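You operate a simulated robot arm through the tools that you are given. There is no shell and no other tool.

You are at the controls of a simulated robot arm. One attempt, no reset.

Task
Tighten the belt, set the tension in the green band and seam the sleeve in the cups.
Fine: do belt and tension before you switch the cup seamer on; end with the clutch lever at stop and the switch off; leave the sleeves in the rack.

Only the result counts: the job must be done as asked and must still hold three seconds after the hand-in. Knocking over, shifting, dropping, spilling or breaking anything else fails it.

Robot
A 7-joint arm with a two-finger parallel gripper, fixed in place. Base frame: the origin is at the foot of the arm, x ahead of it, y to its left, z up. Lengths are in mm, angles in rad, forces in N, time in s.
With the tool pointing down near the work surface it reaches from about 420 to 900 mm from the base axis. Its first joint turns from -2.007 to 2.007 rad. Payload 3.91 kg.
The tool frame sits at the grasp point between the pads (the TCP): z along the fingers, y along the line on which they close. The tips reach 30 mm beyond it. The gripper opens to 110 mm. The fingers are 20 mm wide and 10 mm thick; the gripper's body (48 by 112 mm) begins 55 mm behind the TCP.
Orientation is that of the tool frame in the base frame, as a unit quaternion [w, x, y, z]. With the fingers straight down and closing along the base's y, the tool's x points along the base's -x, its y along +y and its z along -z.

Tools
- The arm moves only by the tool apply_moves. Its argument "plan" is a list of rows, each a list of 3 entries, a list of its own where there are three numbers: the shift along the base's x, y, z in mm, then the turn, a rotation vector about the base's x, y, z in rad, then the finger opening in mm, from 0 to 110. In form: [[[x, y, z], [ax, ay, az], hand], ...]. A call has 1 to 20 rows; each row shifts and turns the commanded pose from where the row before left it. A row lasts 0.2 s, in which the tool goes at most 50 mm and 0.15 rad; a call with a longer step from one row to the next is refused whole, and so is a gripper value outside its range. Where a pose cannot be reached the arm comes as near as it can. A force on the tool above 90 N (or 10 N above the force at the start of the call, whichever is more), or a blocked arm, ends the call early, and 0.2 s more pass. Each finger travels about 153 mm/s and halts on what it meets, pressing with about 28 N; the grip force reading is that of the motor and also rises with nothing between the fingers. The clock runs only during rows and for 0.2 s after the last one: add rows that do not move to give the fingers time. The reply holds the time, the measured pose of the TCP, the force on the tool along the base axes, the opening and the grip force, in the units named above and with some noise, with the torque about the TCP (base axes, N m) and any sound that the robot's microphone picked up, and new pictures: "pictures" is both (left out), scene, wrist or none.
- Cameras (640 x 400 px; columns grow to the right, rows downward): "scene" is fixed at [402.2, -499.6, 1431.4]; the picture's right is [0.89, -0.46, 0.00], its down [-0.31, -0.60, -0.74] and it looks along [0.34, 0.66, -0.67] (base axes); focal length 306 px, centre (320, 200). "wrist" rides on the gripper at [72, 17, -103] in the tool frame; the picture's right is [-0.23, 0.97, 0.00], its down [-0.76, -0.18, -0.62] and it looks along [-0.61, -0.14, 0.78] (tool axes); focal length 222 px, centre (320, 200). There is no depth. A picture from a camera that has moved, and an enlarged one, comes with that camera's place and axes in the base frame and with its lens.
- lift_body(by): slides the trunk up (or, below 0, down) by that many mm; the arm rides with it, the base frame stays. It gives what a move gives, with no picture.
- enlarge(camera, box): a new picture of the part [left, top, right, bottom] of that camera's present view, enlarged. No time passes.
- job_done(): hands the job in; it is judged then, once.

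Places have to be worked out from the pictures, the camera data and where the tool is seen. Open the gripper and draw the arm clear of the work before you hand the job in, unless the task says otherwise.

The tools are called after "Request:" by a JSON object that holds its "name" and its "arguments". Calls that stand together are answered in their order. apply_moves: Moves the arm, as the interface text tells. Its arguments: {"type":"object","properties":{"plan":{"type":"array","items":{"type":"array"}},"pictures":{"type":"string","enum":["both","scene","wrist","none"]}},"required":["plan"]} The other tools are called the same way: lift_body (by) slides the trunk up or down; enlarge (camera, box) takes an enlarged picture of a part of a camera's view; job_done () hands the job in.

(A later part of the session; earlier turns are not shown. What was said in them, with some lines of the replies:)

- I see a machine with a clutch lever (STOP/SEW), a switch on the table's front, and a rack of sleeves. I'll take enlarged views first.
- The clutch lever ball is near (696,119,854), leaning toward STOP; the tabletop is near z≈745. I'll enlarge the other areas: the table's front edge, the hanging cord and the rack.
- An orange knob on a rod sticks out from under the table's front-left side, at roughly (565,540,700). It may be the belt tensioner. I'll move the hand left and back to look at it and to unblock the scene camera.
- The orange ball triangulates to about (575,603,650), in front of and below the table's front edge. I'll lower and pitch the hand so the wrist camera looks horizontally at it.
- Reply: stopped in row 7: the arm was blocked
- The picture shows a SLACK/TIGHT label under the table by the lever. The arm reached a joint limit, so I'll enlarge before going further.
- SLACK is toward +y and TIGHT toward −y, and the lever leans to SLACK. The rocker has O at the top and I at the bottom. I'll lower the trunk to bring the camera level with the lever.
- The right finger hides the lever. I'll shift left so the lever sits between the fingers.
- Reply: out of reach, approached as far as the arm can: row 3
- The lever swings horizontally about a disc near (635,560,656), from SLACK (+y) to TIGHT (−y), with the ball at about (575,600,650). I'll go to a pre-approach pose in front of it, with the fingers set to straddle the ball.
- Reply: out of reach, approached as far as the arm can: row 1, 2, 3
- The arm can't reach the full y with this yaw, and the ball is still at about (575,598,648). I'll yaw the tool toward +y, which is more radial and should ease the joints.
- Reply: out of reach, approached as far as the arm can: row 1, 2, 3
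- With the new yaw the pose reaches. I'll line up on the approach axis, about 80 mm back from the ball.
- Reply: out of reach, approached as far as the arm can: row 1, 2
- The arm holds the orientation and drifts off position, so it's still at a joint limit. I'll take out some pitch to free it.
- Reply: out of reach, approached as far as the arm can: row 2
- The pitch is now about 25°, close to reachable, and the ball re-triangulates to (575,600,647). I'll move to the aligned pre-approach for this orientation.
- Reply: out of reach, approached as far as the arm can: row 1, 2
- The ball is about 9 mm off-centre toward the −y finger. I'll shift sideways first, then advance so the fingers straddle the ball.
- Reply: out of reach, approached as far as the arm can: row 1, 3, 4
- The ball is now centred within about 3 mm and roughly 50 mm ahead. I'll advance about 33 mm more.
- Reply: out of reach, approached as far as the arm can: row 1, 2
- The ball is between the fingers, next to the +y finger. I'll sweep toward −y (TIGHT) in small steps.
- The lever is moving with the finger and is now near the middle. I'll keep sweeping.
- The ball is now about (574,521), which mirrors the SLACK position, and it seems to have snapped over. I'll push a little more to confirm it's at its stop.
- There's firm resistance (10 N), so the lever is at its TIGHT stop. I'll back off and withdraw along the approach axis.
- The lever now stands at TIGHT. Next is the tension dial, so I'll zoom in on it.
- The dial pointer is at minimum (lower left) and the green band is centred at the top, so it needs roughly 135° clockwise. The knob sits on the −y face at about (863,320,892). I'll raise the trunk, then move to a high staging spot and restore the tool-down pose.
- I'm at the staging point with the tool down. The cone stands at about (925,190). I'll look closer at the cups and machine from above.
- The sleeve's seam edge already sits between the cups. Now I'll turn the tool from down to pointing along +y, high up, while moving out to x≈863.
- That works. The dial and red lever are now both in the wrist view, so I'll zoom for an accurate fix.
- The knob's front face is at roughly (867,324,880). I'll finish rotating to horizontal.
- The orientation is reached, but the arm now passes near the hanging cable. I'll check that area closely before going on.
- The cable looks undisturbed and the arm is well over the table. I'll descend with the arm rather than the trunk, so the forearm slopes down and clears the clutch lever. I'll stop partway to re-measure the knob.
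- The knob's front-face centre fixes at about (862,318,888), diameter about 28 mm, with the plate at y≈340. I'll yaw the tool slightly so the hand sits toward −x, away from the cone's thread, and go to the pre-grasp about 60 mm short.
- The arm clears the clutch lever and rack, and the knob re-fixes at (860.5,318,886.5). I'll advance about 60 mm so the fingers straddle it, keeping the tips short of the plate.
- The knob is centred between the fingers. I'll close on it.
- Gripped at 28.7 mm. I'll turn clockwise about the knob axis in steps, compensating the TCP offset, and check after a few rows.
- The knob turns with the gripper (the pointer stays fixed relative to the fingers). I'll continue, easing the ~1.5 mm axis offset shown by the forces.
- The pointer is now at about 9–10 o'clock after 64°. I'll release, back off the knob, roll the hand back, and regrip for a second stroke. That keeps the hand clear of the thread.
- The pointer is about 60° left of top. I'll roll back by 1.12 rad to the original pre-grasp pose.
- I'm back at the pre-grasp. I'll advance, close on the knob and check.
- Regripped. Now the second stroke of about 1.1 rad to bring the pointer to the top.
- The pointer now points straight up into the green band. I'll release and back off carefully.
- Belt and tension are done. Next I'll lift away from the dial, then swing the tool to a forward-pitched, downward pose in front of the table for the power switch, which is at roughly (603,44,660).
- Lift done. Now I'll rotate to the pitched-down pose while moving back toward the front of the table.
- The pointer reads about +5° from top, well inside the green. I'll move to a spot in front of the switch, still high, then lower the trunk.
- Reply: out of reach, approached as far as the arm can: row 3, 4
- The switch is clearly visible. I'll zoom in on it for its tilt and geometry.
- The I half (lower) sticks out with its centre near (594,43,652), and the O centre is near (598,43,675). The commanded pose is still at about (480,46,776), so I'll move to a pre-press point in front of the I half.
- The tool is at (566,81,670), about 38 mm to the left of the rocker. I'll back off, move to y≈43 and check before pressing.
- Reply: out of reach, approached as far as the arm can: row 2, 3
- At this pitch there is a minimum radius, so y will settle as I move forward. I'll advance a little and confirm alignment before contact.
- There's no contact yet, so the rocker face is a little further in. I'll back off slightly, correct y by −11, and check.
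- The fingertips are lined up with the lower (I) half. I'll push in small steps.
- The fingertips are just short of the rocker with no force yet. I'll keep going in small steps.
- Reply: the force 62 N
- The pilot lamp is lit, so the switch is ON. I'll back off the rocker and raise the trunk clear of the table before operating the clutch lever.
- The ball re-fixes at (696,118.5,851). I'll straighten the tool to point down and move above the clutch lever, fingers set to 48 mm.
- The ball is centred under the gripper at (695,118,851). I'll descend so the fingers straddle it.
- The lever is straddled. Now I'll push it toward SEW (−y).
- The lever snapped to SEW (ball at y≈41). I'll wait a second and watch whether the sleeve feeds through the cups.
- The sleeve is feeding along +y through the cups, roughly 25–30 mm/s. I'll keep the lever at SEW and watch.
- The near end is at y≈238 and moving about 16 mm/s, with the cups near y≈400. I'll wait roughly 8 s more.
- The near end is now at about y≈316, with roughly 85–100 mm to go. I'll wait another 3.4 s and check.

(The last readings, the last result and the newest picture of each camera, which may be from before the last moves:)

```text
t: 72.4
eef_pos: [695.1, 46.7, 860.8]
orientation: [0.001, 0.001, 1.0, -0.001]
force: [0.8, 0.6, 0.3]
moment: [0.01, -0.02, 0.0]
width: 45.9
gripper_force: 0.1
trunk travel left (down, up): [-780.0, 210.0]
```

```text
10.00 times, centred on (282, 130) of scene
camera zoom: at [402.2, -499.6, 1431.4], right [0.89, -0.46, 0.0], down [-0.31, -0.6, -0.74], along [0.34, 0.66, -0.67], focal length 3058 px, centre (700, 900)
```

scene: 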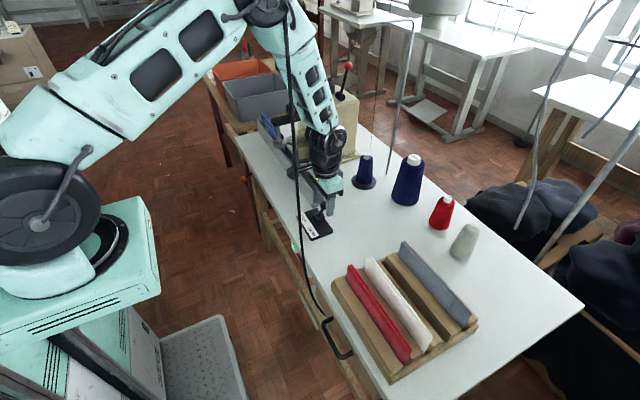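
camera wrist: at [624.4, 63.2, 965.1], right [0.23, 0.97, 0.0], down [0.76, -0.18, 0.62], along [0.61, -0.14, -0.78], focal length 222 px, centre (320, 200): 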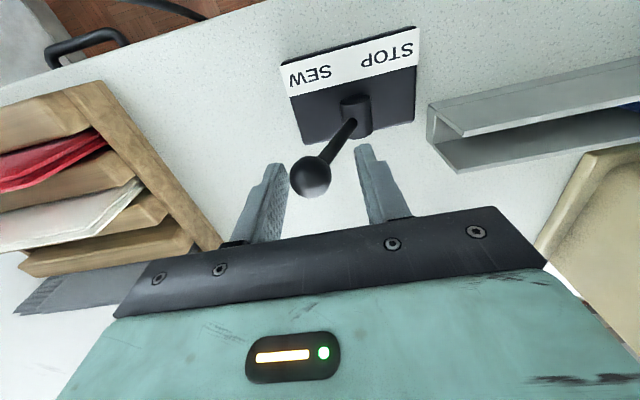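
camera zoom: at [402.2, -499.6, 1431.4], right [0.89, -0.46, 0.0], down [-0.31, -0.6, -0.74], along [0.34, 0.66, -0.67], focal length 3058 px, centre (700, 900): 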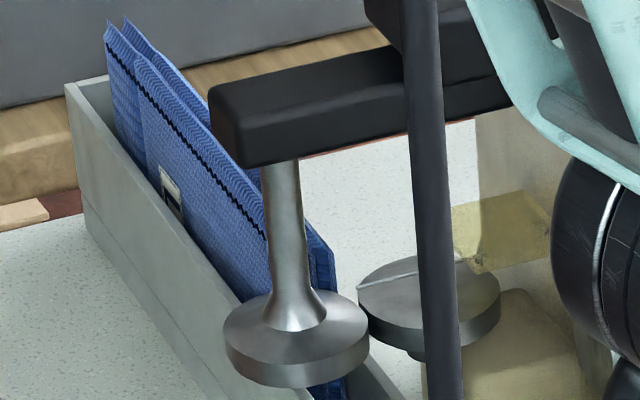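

The stitched seam now runs along the whole sleeve and its tail has passed the cups. I'll move the clutch lever back to STOP.

Request:
{"name": "apply_moves", "arguments": {"plan": [[[0, 12, 0], [0, 0, 0], 46], [[0, 12, 0], [0, 0, 0], 46], [[0, 12, 0], [0, 0, 0], 46], [[0, 12, 0], [0, 0, 0], 46], [[0, 12, 0], [0, 0, 0], 46], [[0, 10, 0], [0, 0, 0], 46]]}}

Request:
{"name": "enlarge", "arguments": {"camera": "scene", "box": [240, 100, 336, 160]}}

Request:
{"name": "enlarge", "arguments": {"camera": "wrist", "box": [200, 40, 520, 240]}}

```text
t: 73.8
eef_pos: [695.5, 116.9, 861.0]
orientation: [-0.001, 0.001, 1.0, 0.0]
force: [0.2, -0.7, 0.2]
moment: [0.02, 0.0, -0.01]
width: 46.3
gripper_force: 0.0
trunk travel left (down, up): [-780.0, 210.0]
camera wrist: at [624.6, 133.4, 964.8], right [0.23, 0.97, 0.0], down [0.76, -0.18, 0.62], along [0.61, -0.14, -0.78], focal length 222 px, centre (320, 200)
```

scene: 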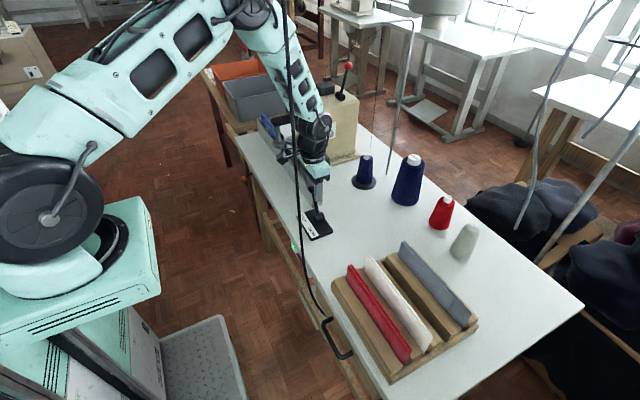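
wrist: 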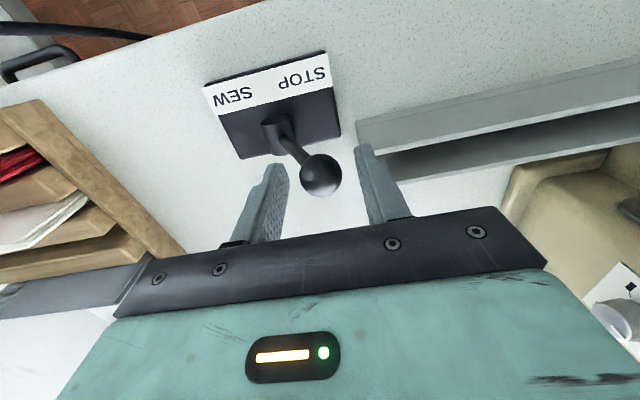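

```text
6.67 times, centred on (288, 130) of scene
camera zoom: at [402.2, -499.6, 1431.4], right [0.89, -0.46, 0.0], down [-0.31, -0.6, -0.74], along [0.34, 0.66, -0.67], focal length 2038 px, centre (533, 667)
```

zoom: 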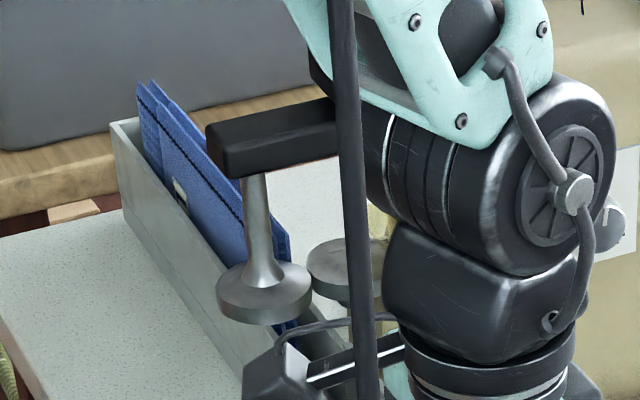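

```text
2.00 times, centred on (360, 140) of wrist
camera zoom: at [624.6, 133.4, 964.8], right [0.23, 0.97, 0.0], down [0.76, -0.18, 0.62], along [0.61, -0.14, -0.78], focal length 444 px, centre (240, 320)
```

zoom: 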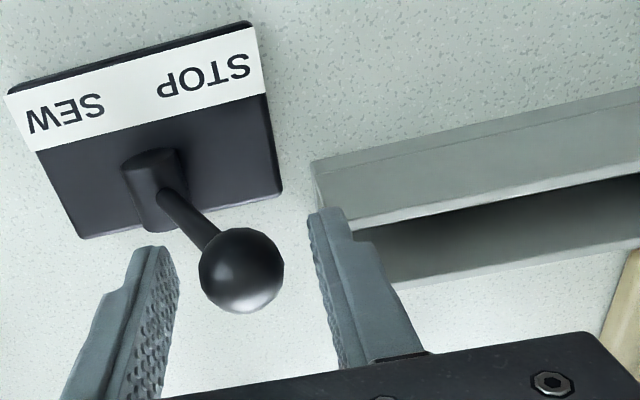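

The lever is at STOP and the sleeve hasn't moved since the last check, so the seam ended by itself. I'll rise off the lever and inspect the seam before switching off.

Request:
{"name": "apply_moves", "arguments": {"plan": [[[0, 0, 25], [0, 0, 0], 46], [[0, 0, 30], [0, 0, 0], 46], [[0, 0, 40], [0, 0, 0], 46], [[0, 0, 45], [0, 0, 0], 46], [[0, 40, 20], [0, 0, 0], 46], [[0, 40, 20], [0, 0, 0], 46], [[0, 0, 0], [0, 0, 0], 46]]}}

Request:
{"name": "enlarge", "arguments": {"camera": "wrist", "box": [360, 0, 640, 175]}}

Request:
{"name": "enlarge", "arguments": {"camera": "scene", "box": [240, 100, 336, 160]}}

```text
t: 75.4
eef_pos: [695.3, 198.5, 1040.5]
orientation: [-0.001, 0.001, 1.0, 0.0]
force: [-0.1, -0.6, 0.4]
moment: [0.01, 0.04, 0.01]
width: 46.2
gripper_force: 0.1
trunk travel left (down, up): [-780.0, 210.0]
camera wrist: at [624.4, 214.7, 1145.2], right [0.23, 0.97, 0.0], down [0.76, -0.18, 0.62], along [0.61, -0.14, -0.78], focal length 222 px, centre (320, 200)
```

scene: 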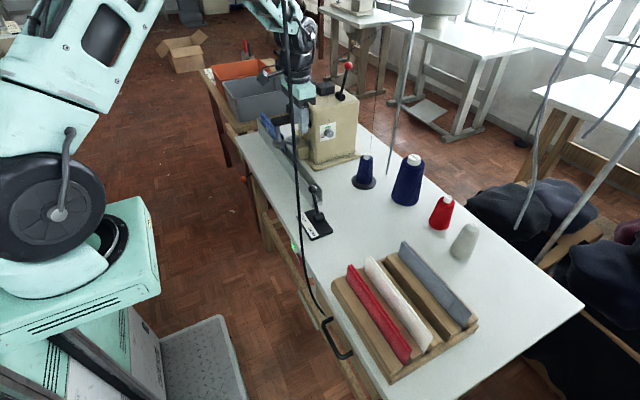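
wrist: 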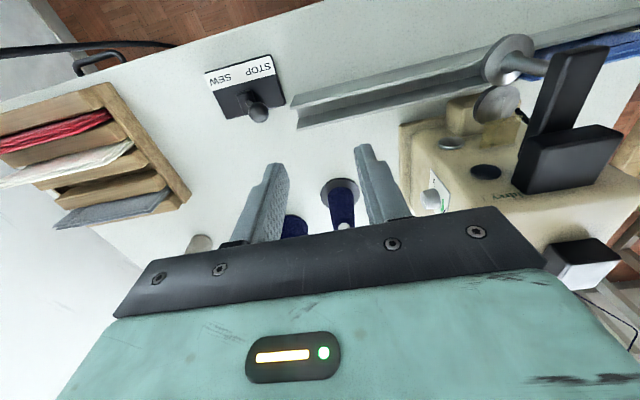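

```text
2.29 times, centred on (500, 88) of wrist
camera zoom: at [624.4, 214.7, 1145.2], right [0.23, 0.97, 0.0], down [0.76, -0.18, 0.62], along [0.61, -0.14, -0.78], focal length 508 px, centre (-91, 457)
```

zoom: 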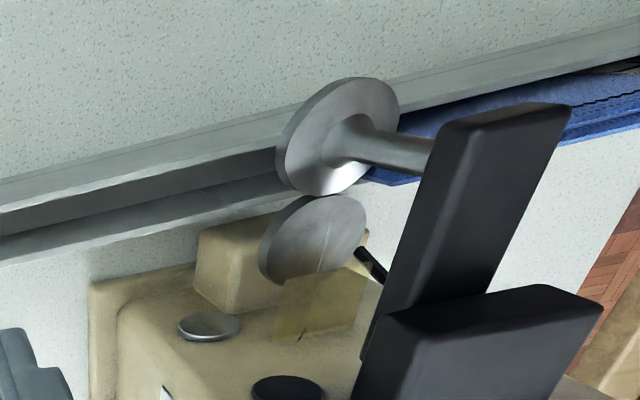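

```text
6.67 times, centred on (288, 130) of scene
camera zoom: at [402.2, -499.6, 1431.4], right [0.89, -0.46, 0.0], down [-0.31, -0.6, -0.74], along [0.34, 0.66, -0.67], focal length 2038 px, centre (533, 667)
```

zoom: 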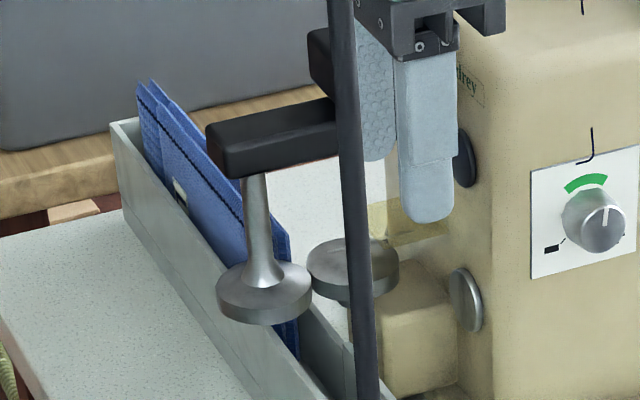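

The sleeve is fully past the cups with its stitch line, the dial still sits in the green and the clutch is at STOP. Now I'll return to the pitched pose in front of the switch to turn it off.

Request:
{"name": "apply_moves", "arguments": {"plan": [[[-20, -25.7, -2], [0, 0, 0], 20], [[-21, -25.7, -2], [0, -0.1495, 0], 0], [[-21, -25.7, -4], [0, -0.1495, 0], 0], [[-21, -25.7, -10], [0, -0.1495, 0], 0], [[-21, -25.7, -10], [0, -0.1495, 0], 0], [[-20, -25.7, -10], [0, 0, 0], 0], [[0, 0, 0], [0, 0, 0], 0]], "pictures": "scene"}}

Request:
{"name": "enlarge", "arguments": {"camera": "scene", "box": [240, 100, 336, 160]}}

```text
t: 77.0
eef_pos: [571.6, 41.9, 1003.4]
orientation: [0.295, 0.0, 0.956, 0.001]
force: [0.8, 0.5, -0.7]
moment: [-0.01, 0.02, -0.02]
width: 0.1
gripper_force: 28.1
trunk travel left (down, up): [-780.0, 210.0]
```

scene: 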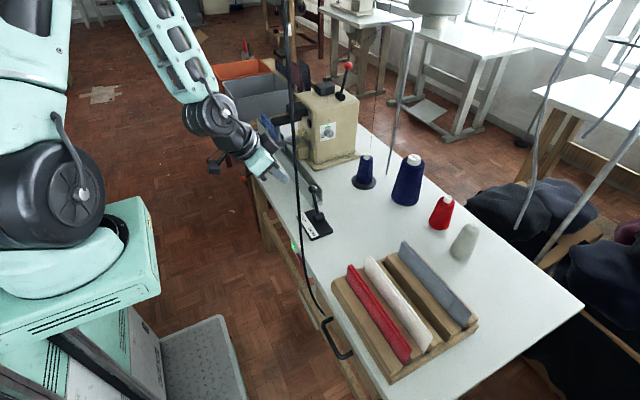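

```text
6.67 times, centred on (288, 130) of scene
camera zoom: at [402.2, -499.6, 1431.4], right [0.89, -0.46, 0.0], down [-0.31, -0.6, -0.74], along [0.34, 0.66, -0.67], focal length 2038 px, centre (533, 667)
```

zoom: 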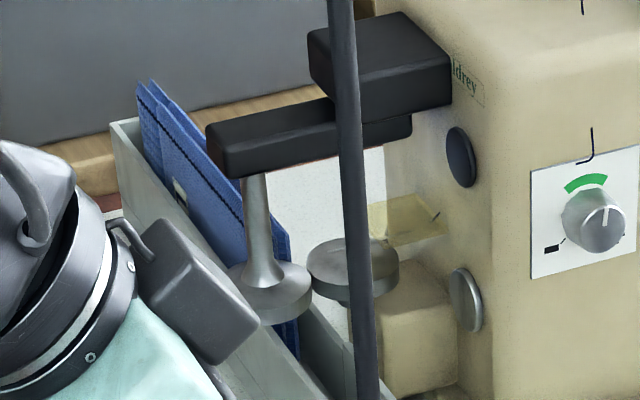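

I'll ease back a few millimetres from the table edge, then lower the trunk so the fingertips reach the O half.

Request:
{"name": "apply_moves", "arguments": {"plan": [[[-5, 1, 0], [0, 0, 0], 0], [[0, 0, 0], [0, 0, 0], 0]], "pictures": "none"}}

Request:
{"name": "lift_body", "arguments": {"by": -305}}

Request:
{"name": "enlarge", "arguments": {"camera": "wrist", "box": [160, 60, 480, 260]}}

Request:
{"name": "enlarge", "arguments": {"camera": "scene", "box": [250, 210, 346, 270]}}

```text
t: 77.6
eef_pos: [565.8, 44.1, 1002.1]
orientation: [0.294, 0.001, 0.956, 0.0]
force: [0.2, -0.3, -0.4]
moment: [-0.03, 0.02, 0.04]
width: 0.1
gripper_force: 28.1
trunk travel left (down, up): [-780.0, 210.0]
```

```text
t: 80.7
eef_pos: [566.4, 42.5, 699.4]
orientation: [0.294, 0.001, 0.956, 0.0]
force: [-0.4, 0.6, 0.1]
moment: [0.01, -0.02, -0.01]
width: 0.0
gripper_force: 27.6
trunk travel left (down, up): [-475.0, 515.0]
```

```text
2.00 times, centred on (320, 160) of wrist
camera zoom: at [449.7, 60.0, 743.9], right [0.19, 0.97, 0.13], down [0.28, -0.18, 0.94], along [0.94, -0.14, -0.31], focal length 444 px, centre (320, 280)
```

zoom: 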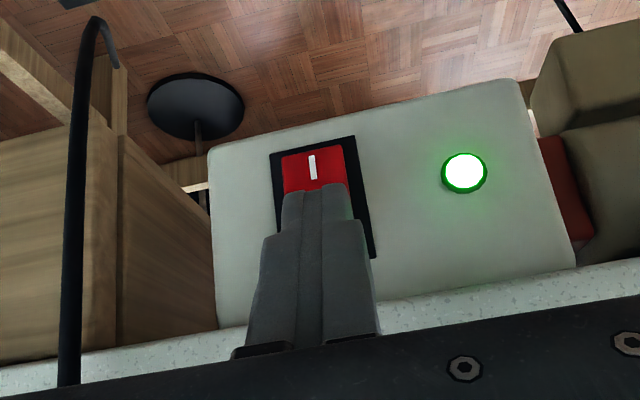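

```text
6.67 times, centred on (298, 240) of scene
camera zoom: at [402.2, -499.6, 1431.4], right [0.89, -0.46, 0.0], down [-0.31, -0.6, -0.74], along [0.34, 0.66, -0.67], focal length 2038 px, centre (467, -67)
```

zoom: 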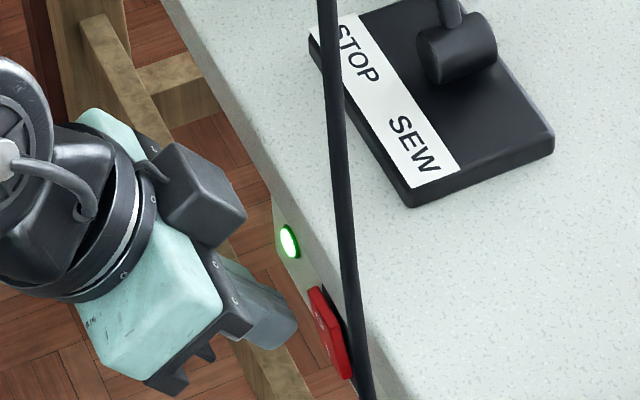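

The fingertips are in front of the O half and the I half is visible below them. I'll push forward in small steps.

Request:
{"name": "apply_moves", "arguments": {"plan": [[[4, 0, 0], [0, 0, 0], 0], [[3, 0, 0], [0, 0, 0], 0], [[3, 0, 0], [0, 0, 0], 0], [[2, 0, 0], [0, 0, 0], 0], [[0, 0, 0], [0, 0, 0], 0]], "pictures": "wrist"}}

Request:
{"name": "enlarge", "arguments": {"camera": "wrist", "box": [160, 60, 480, 260]}}

Request:
{"name": "enlarge", "arguments": {"camera": "scene", "box": [250, 210, 346, 270]}}

```text
t: 81.9
eef_pos: [578.8, 42.4, 698.7]
orientation: [0.295, 0.001, 0.956, 0.001]
force: [0.0, 0.2, -0.2]
moment: [-0.01, -0.02, 0.01]
width: 0.1
gripper_force: 28.0
trunk travel left (down, up): [-475.0, 515.0]
camera wrist: at [461.7, 60.1, 743.8], right [0.19, 0.97, 0.13], down [0.28, -0.18, 0.94], along [0.94, -0.14, -0.3], focal length 222 px, centre (320, 200)
```

wrist: 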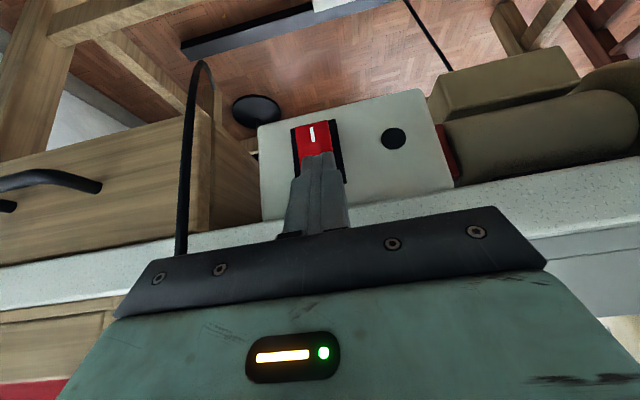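

```text
2.00 times, centred on (320, 160) of wrist
camera zoom: at [461.7, 60.1, 743.8], right [0.19, 0.97, 0.13], down [0.28, -0.18, 0.94], along [0.94, -0.14, -0.3], focal length 444 px, centre (320, 280)
```

zoom: 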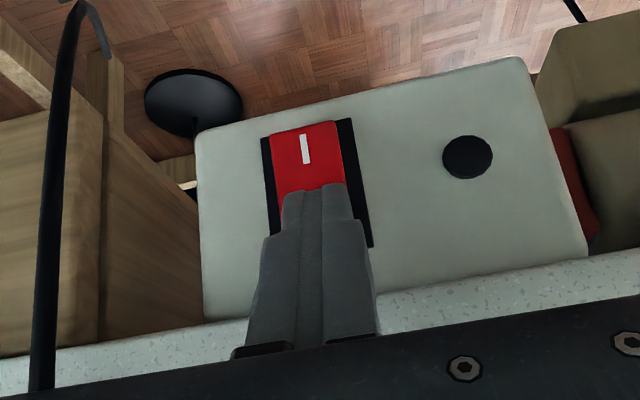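

```text
6.67 times, centred on (298, 240) of scene
camera zoom: at [402.2, -499.6, 1431.4], right [0.89, -0.46, 0.0], down [-0.31, -0.6, -0.74], along [0.34, 0.66, -0.67], focal length 2038 px, centre (467, -67)
```

zoom: 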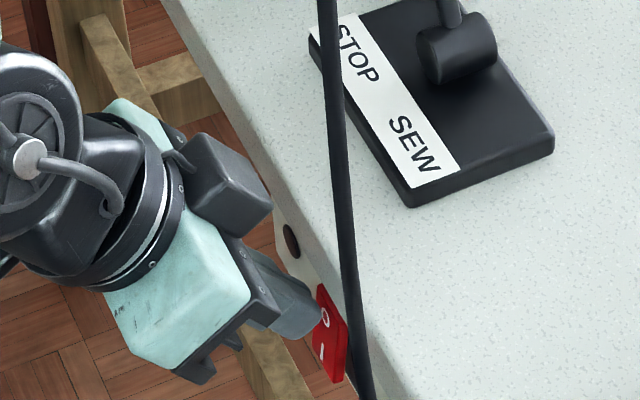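

The lamp is out and the rocker has flipped to O. I'll back off, raise the trunk, and draw the arm clear.

Request:
{"name": "apply_moves", "arguments": {"plan": [[[-7, 0, 0], [0, 0, 0], 0], [[-6, 2, 0], [0, 0, 0], 0], [[0, 0, 0], [0, 0, 0], 0]], "pictures": "wrist"}}

Request:
{"name": "lift_body", "arguments": {"by": 400}}

Request:
{"name": "enlarge", "arguments": {"camera": "scene", "box": [0, 0, 640, 400]}}

Request:
{"name": "enlarge", "arguments": {"camera": "wrist", "box": [0, 0, 640, 400]}}

```text
t: 82.7
eef_pos: [564.7, 45.9, 698.3]
orientation: [0.294, 0.0, 0.956, 0.001]
force: [-0.2, 0.9, -0.2]
moment: [-0.03, 0.02, 0.01]
width: 0.0
gripper_force: 27.8
trunk travel left (down, up): [-475.0, 515.0]
camera wrist: at [448.6, 62.1, 743.7], right [0.19, 0.97, 0.13], down [0.28, -0.18, 0.94], along [0.94, -0.14, -0.3], focal length 222 px, centre (320, 200)
```

wrist: 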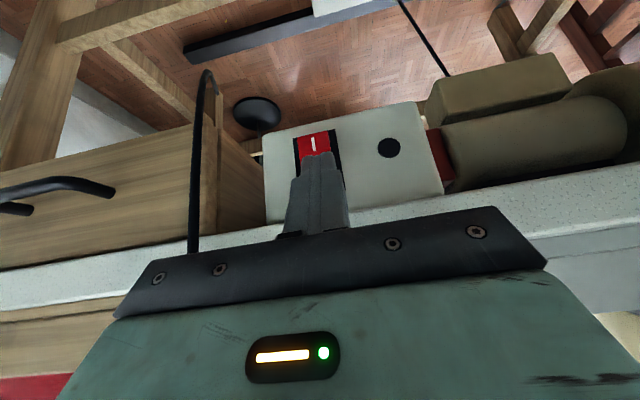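

```text
t: 86.5
eef_pos: [564.9, 45.3, 1098.4]
orientation: [0.294, 0.001, 0.956, 0.001]
force: [0.0, 0.3, 0.7]
moment: [0.0, -0.01, 0.01]
width: 0.2
gripper_force: 28.2
trunk travel left (down, up): [-875.0, 115.0]
```

```text
1.00 times, centred on (320, 200) of scene (not enlarged: the box is as wide or as high as the picture)
camera zoom: at [402.2, -499.6, 1431.4], right [0.89, -0.46, 0.0], down [-0.31, -0.6, -0.74], along [0.34, 0.66, -0.67], focal length 306 px, centre (320, 200)
```

zoom: 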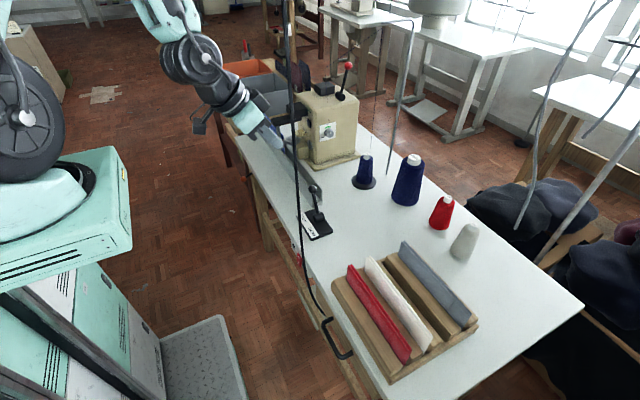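

```text
1.00 times, centred on (320, 200) of wrist (not enlarged: the box is as wide or as high as the picture)
camera zoom: at [448.7, 62.0, 1143.6], right [0.19, 0.97, 0.13], down [0.28, -0.18, 0.94], along [0.94, -0.14, -0.3], focal length 222 px, centre (320, 200)
```

zoom: 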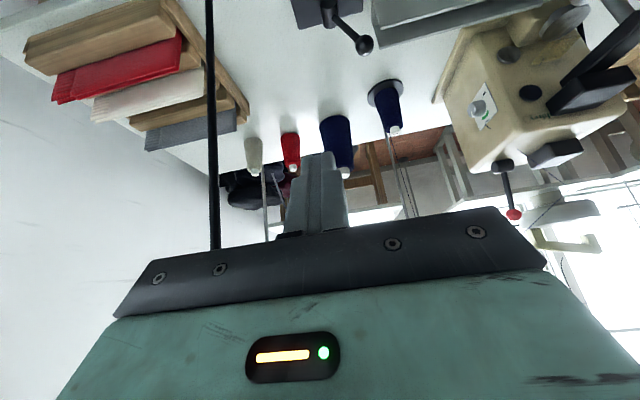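

The switch is off and everything else looks undisturbed. I'll move the hand left in front of the table, opening it, to verify the seam and the belt lever.

Request:
{"name": "apply_moves", "arguments": {"plan": [[[-5, 40, 0], [0, 0.1, 0], 60], [[-5, 40, 0], [0, 0.1, 0], 110], [[-8, 45, 0], [0, 0.1, 0], 110], [[-8, 45, 0], [0, 0, 0], 110], [[-8, 45, 0], [0, 0, 0], 110], [[-8, 45, 0], [0, 0, 0], 110], [[-10, 45, 0], [0, 0, 0], 110], [[-10, 45, 0], [0, 0, 0], 110], [[0, 0, 0], [0, 0, 0], 110]]}}

Request:
{"name": "enlarge", "arguments": {"camera": "scene", "box": [230, 100, 358, 180]}}

Request:
{"name": "enlarge", "arguments": {"camera": "scene", "box": [260, 180, 388, 260]}}

Request:
{"name": "enlarge", "arguments": {"camera": "wrist", "box": [200, 0, 520, 200]}}

```text
t: 88.7
eef_pos: [541.9, 379.0, 1119.9]
orientation: [0.149, 0.042, 0.988, 0.015]
force: [0.8, -0.4, -0.6]
moment: [-0.01, -0.02, -0.03]
width: 109.8
gripper_force: 0.0
trunk travel left (down, up): [-875.0, 115.0]
stopped in row 9: the arm was blocked; the commanded pose is now the measured one
camera wrist: at [446.0, 400.4, 1198.7], right [0.29, 0.95, 0.11], down [0.53, -0.25, 0.81], along [0.8, -0.18, -0.57], focal length 222 px, centre (320, 200)
```

scene: 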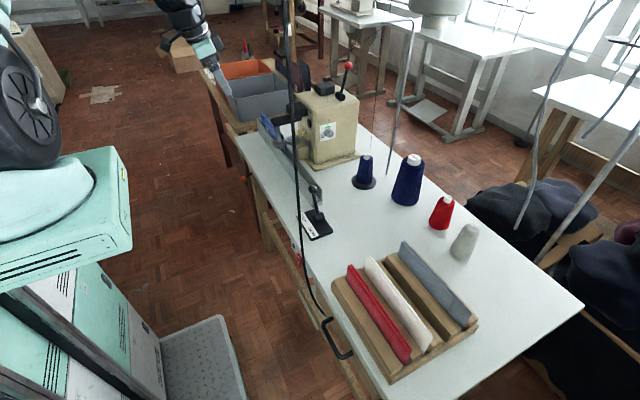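
wrist: 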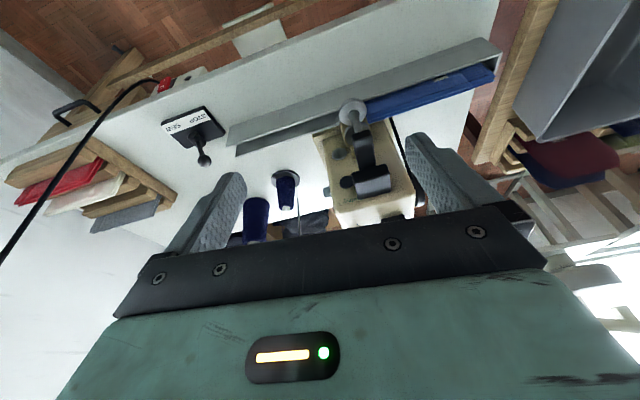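

```text
5.00 times, centred on (294, 140) of scene
camera zoom: at [402.2, -499.6, 1431.4], right [0.89, -0.46, 0.0], down [-0.31, -0.6, -0.74], along [0.34, 0.66, -0.67], focal length 1529 px, centre (450, 500)
```

zoom: 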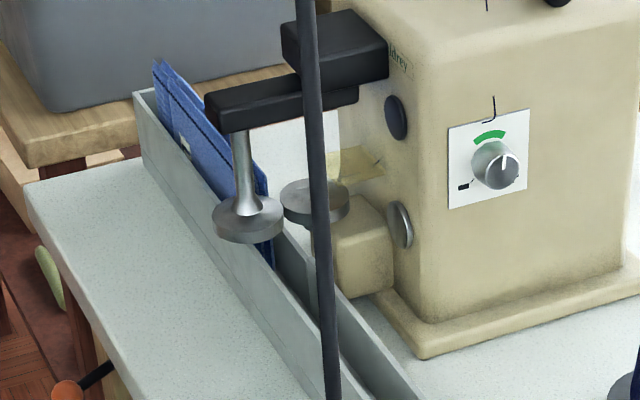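

```text
5.00 times, centred on (324, 220) of scene
camera zoom: at [402.2, -499.6, 1431.4], right [0.89, -0.46, 0.0], down [-0.31, -0.6, -0.74], along [0.34, 0.66, -0.67], focal length 1529 px, centre (300, 100)
```

zoom: 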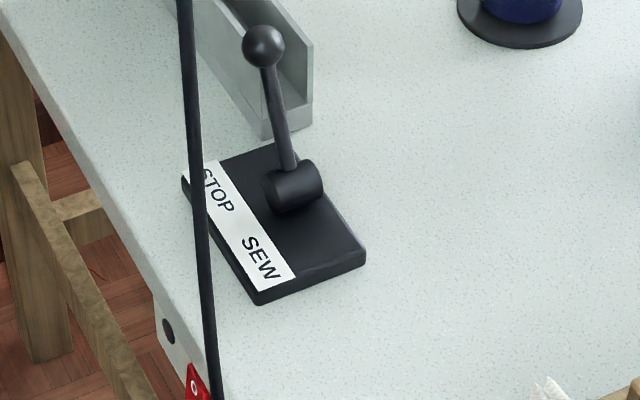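

```text
2.00 times, centred on (360, 100) of wrist
camera zoom: at [446.0, 400.4, 1198.7], right [0.29, 0.95, 0.11], down [0.53, -0.25, 0.81], along [0.8, -0.18, -0.57], focal length 444 px, centre (240, 400)
```

zoom: 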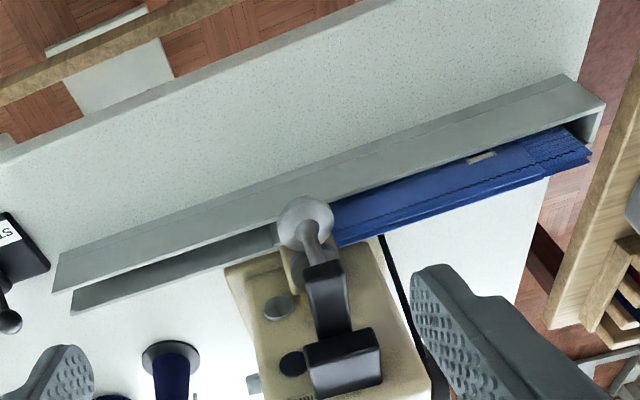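

Final check: belt lever at TIGHT, dial in the green, sleeve seamed and past the cups, clutch at STOP, switch at O with the lamp out, rack sleeves untouched. The hand is open and clear of the work, so I'm handing in.

Request:
{"name": "job_done", "arguments": {}}

```text
The job is handed in.
```

The job is handed in. The reply only confirmed receipt, so I don't have a verdict. The last pictures before hand-in showed:

- **Belt:** the lever under the table is at TIGHT. I pushed it until it met its stop.
- **Tension:** the dial pointer sits near the middle of the green band.
- **Seam:** the blue sleeve ran fully through the cups, with a stitch line along its edge. It is lying in the trough beyond them.
- **End state:** the clutch lever is at STOP and the switch is at O with its lamp out.
- **Order:** belt and tension were both set before I switched the seamer on.
- **Surroundings:** the sleeves are still in the rack. The gripper is open and the arm is clear of the work.

While reaching the dial, the arm passed through or very close to the black cable that hangs in front of the table. The cable looked unmoved in the pictures afterwards, and nothing registered on the force readings.
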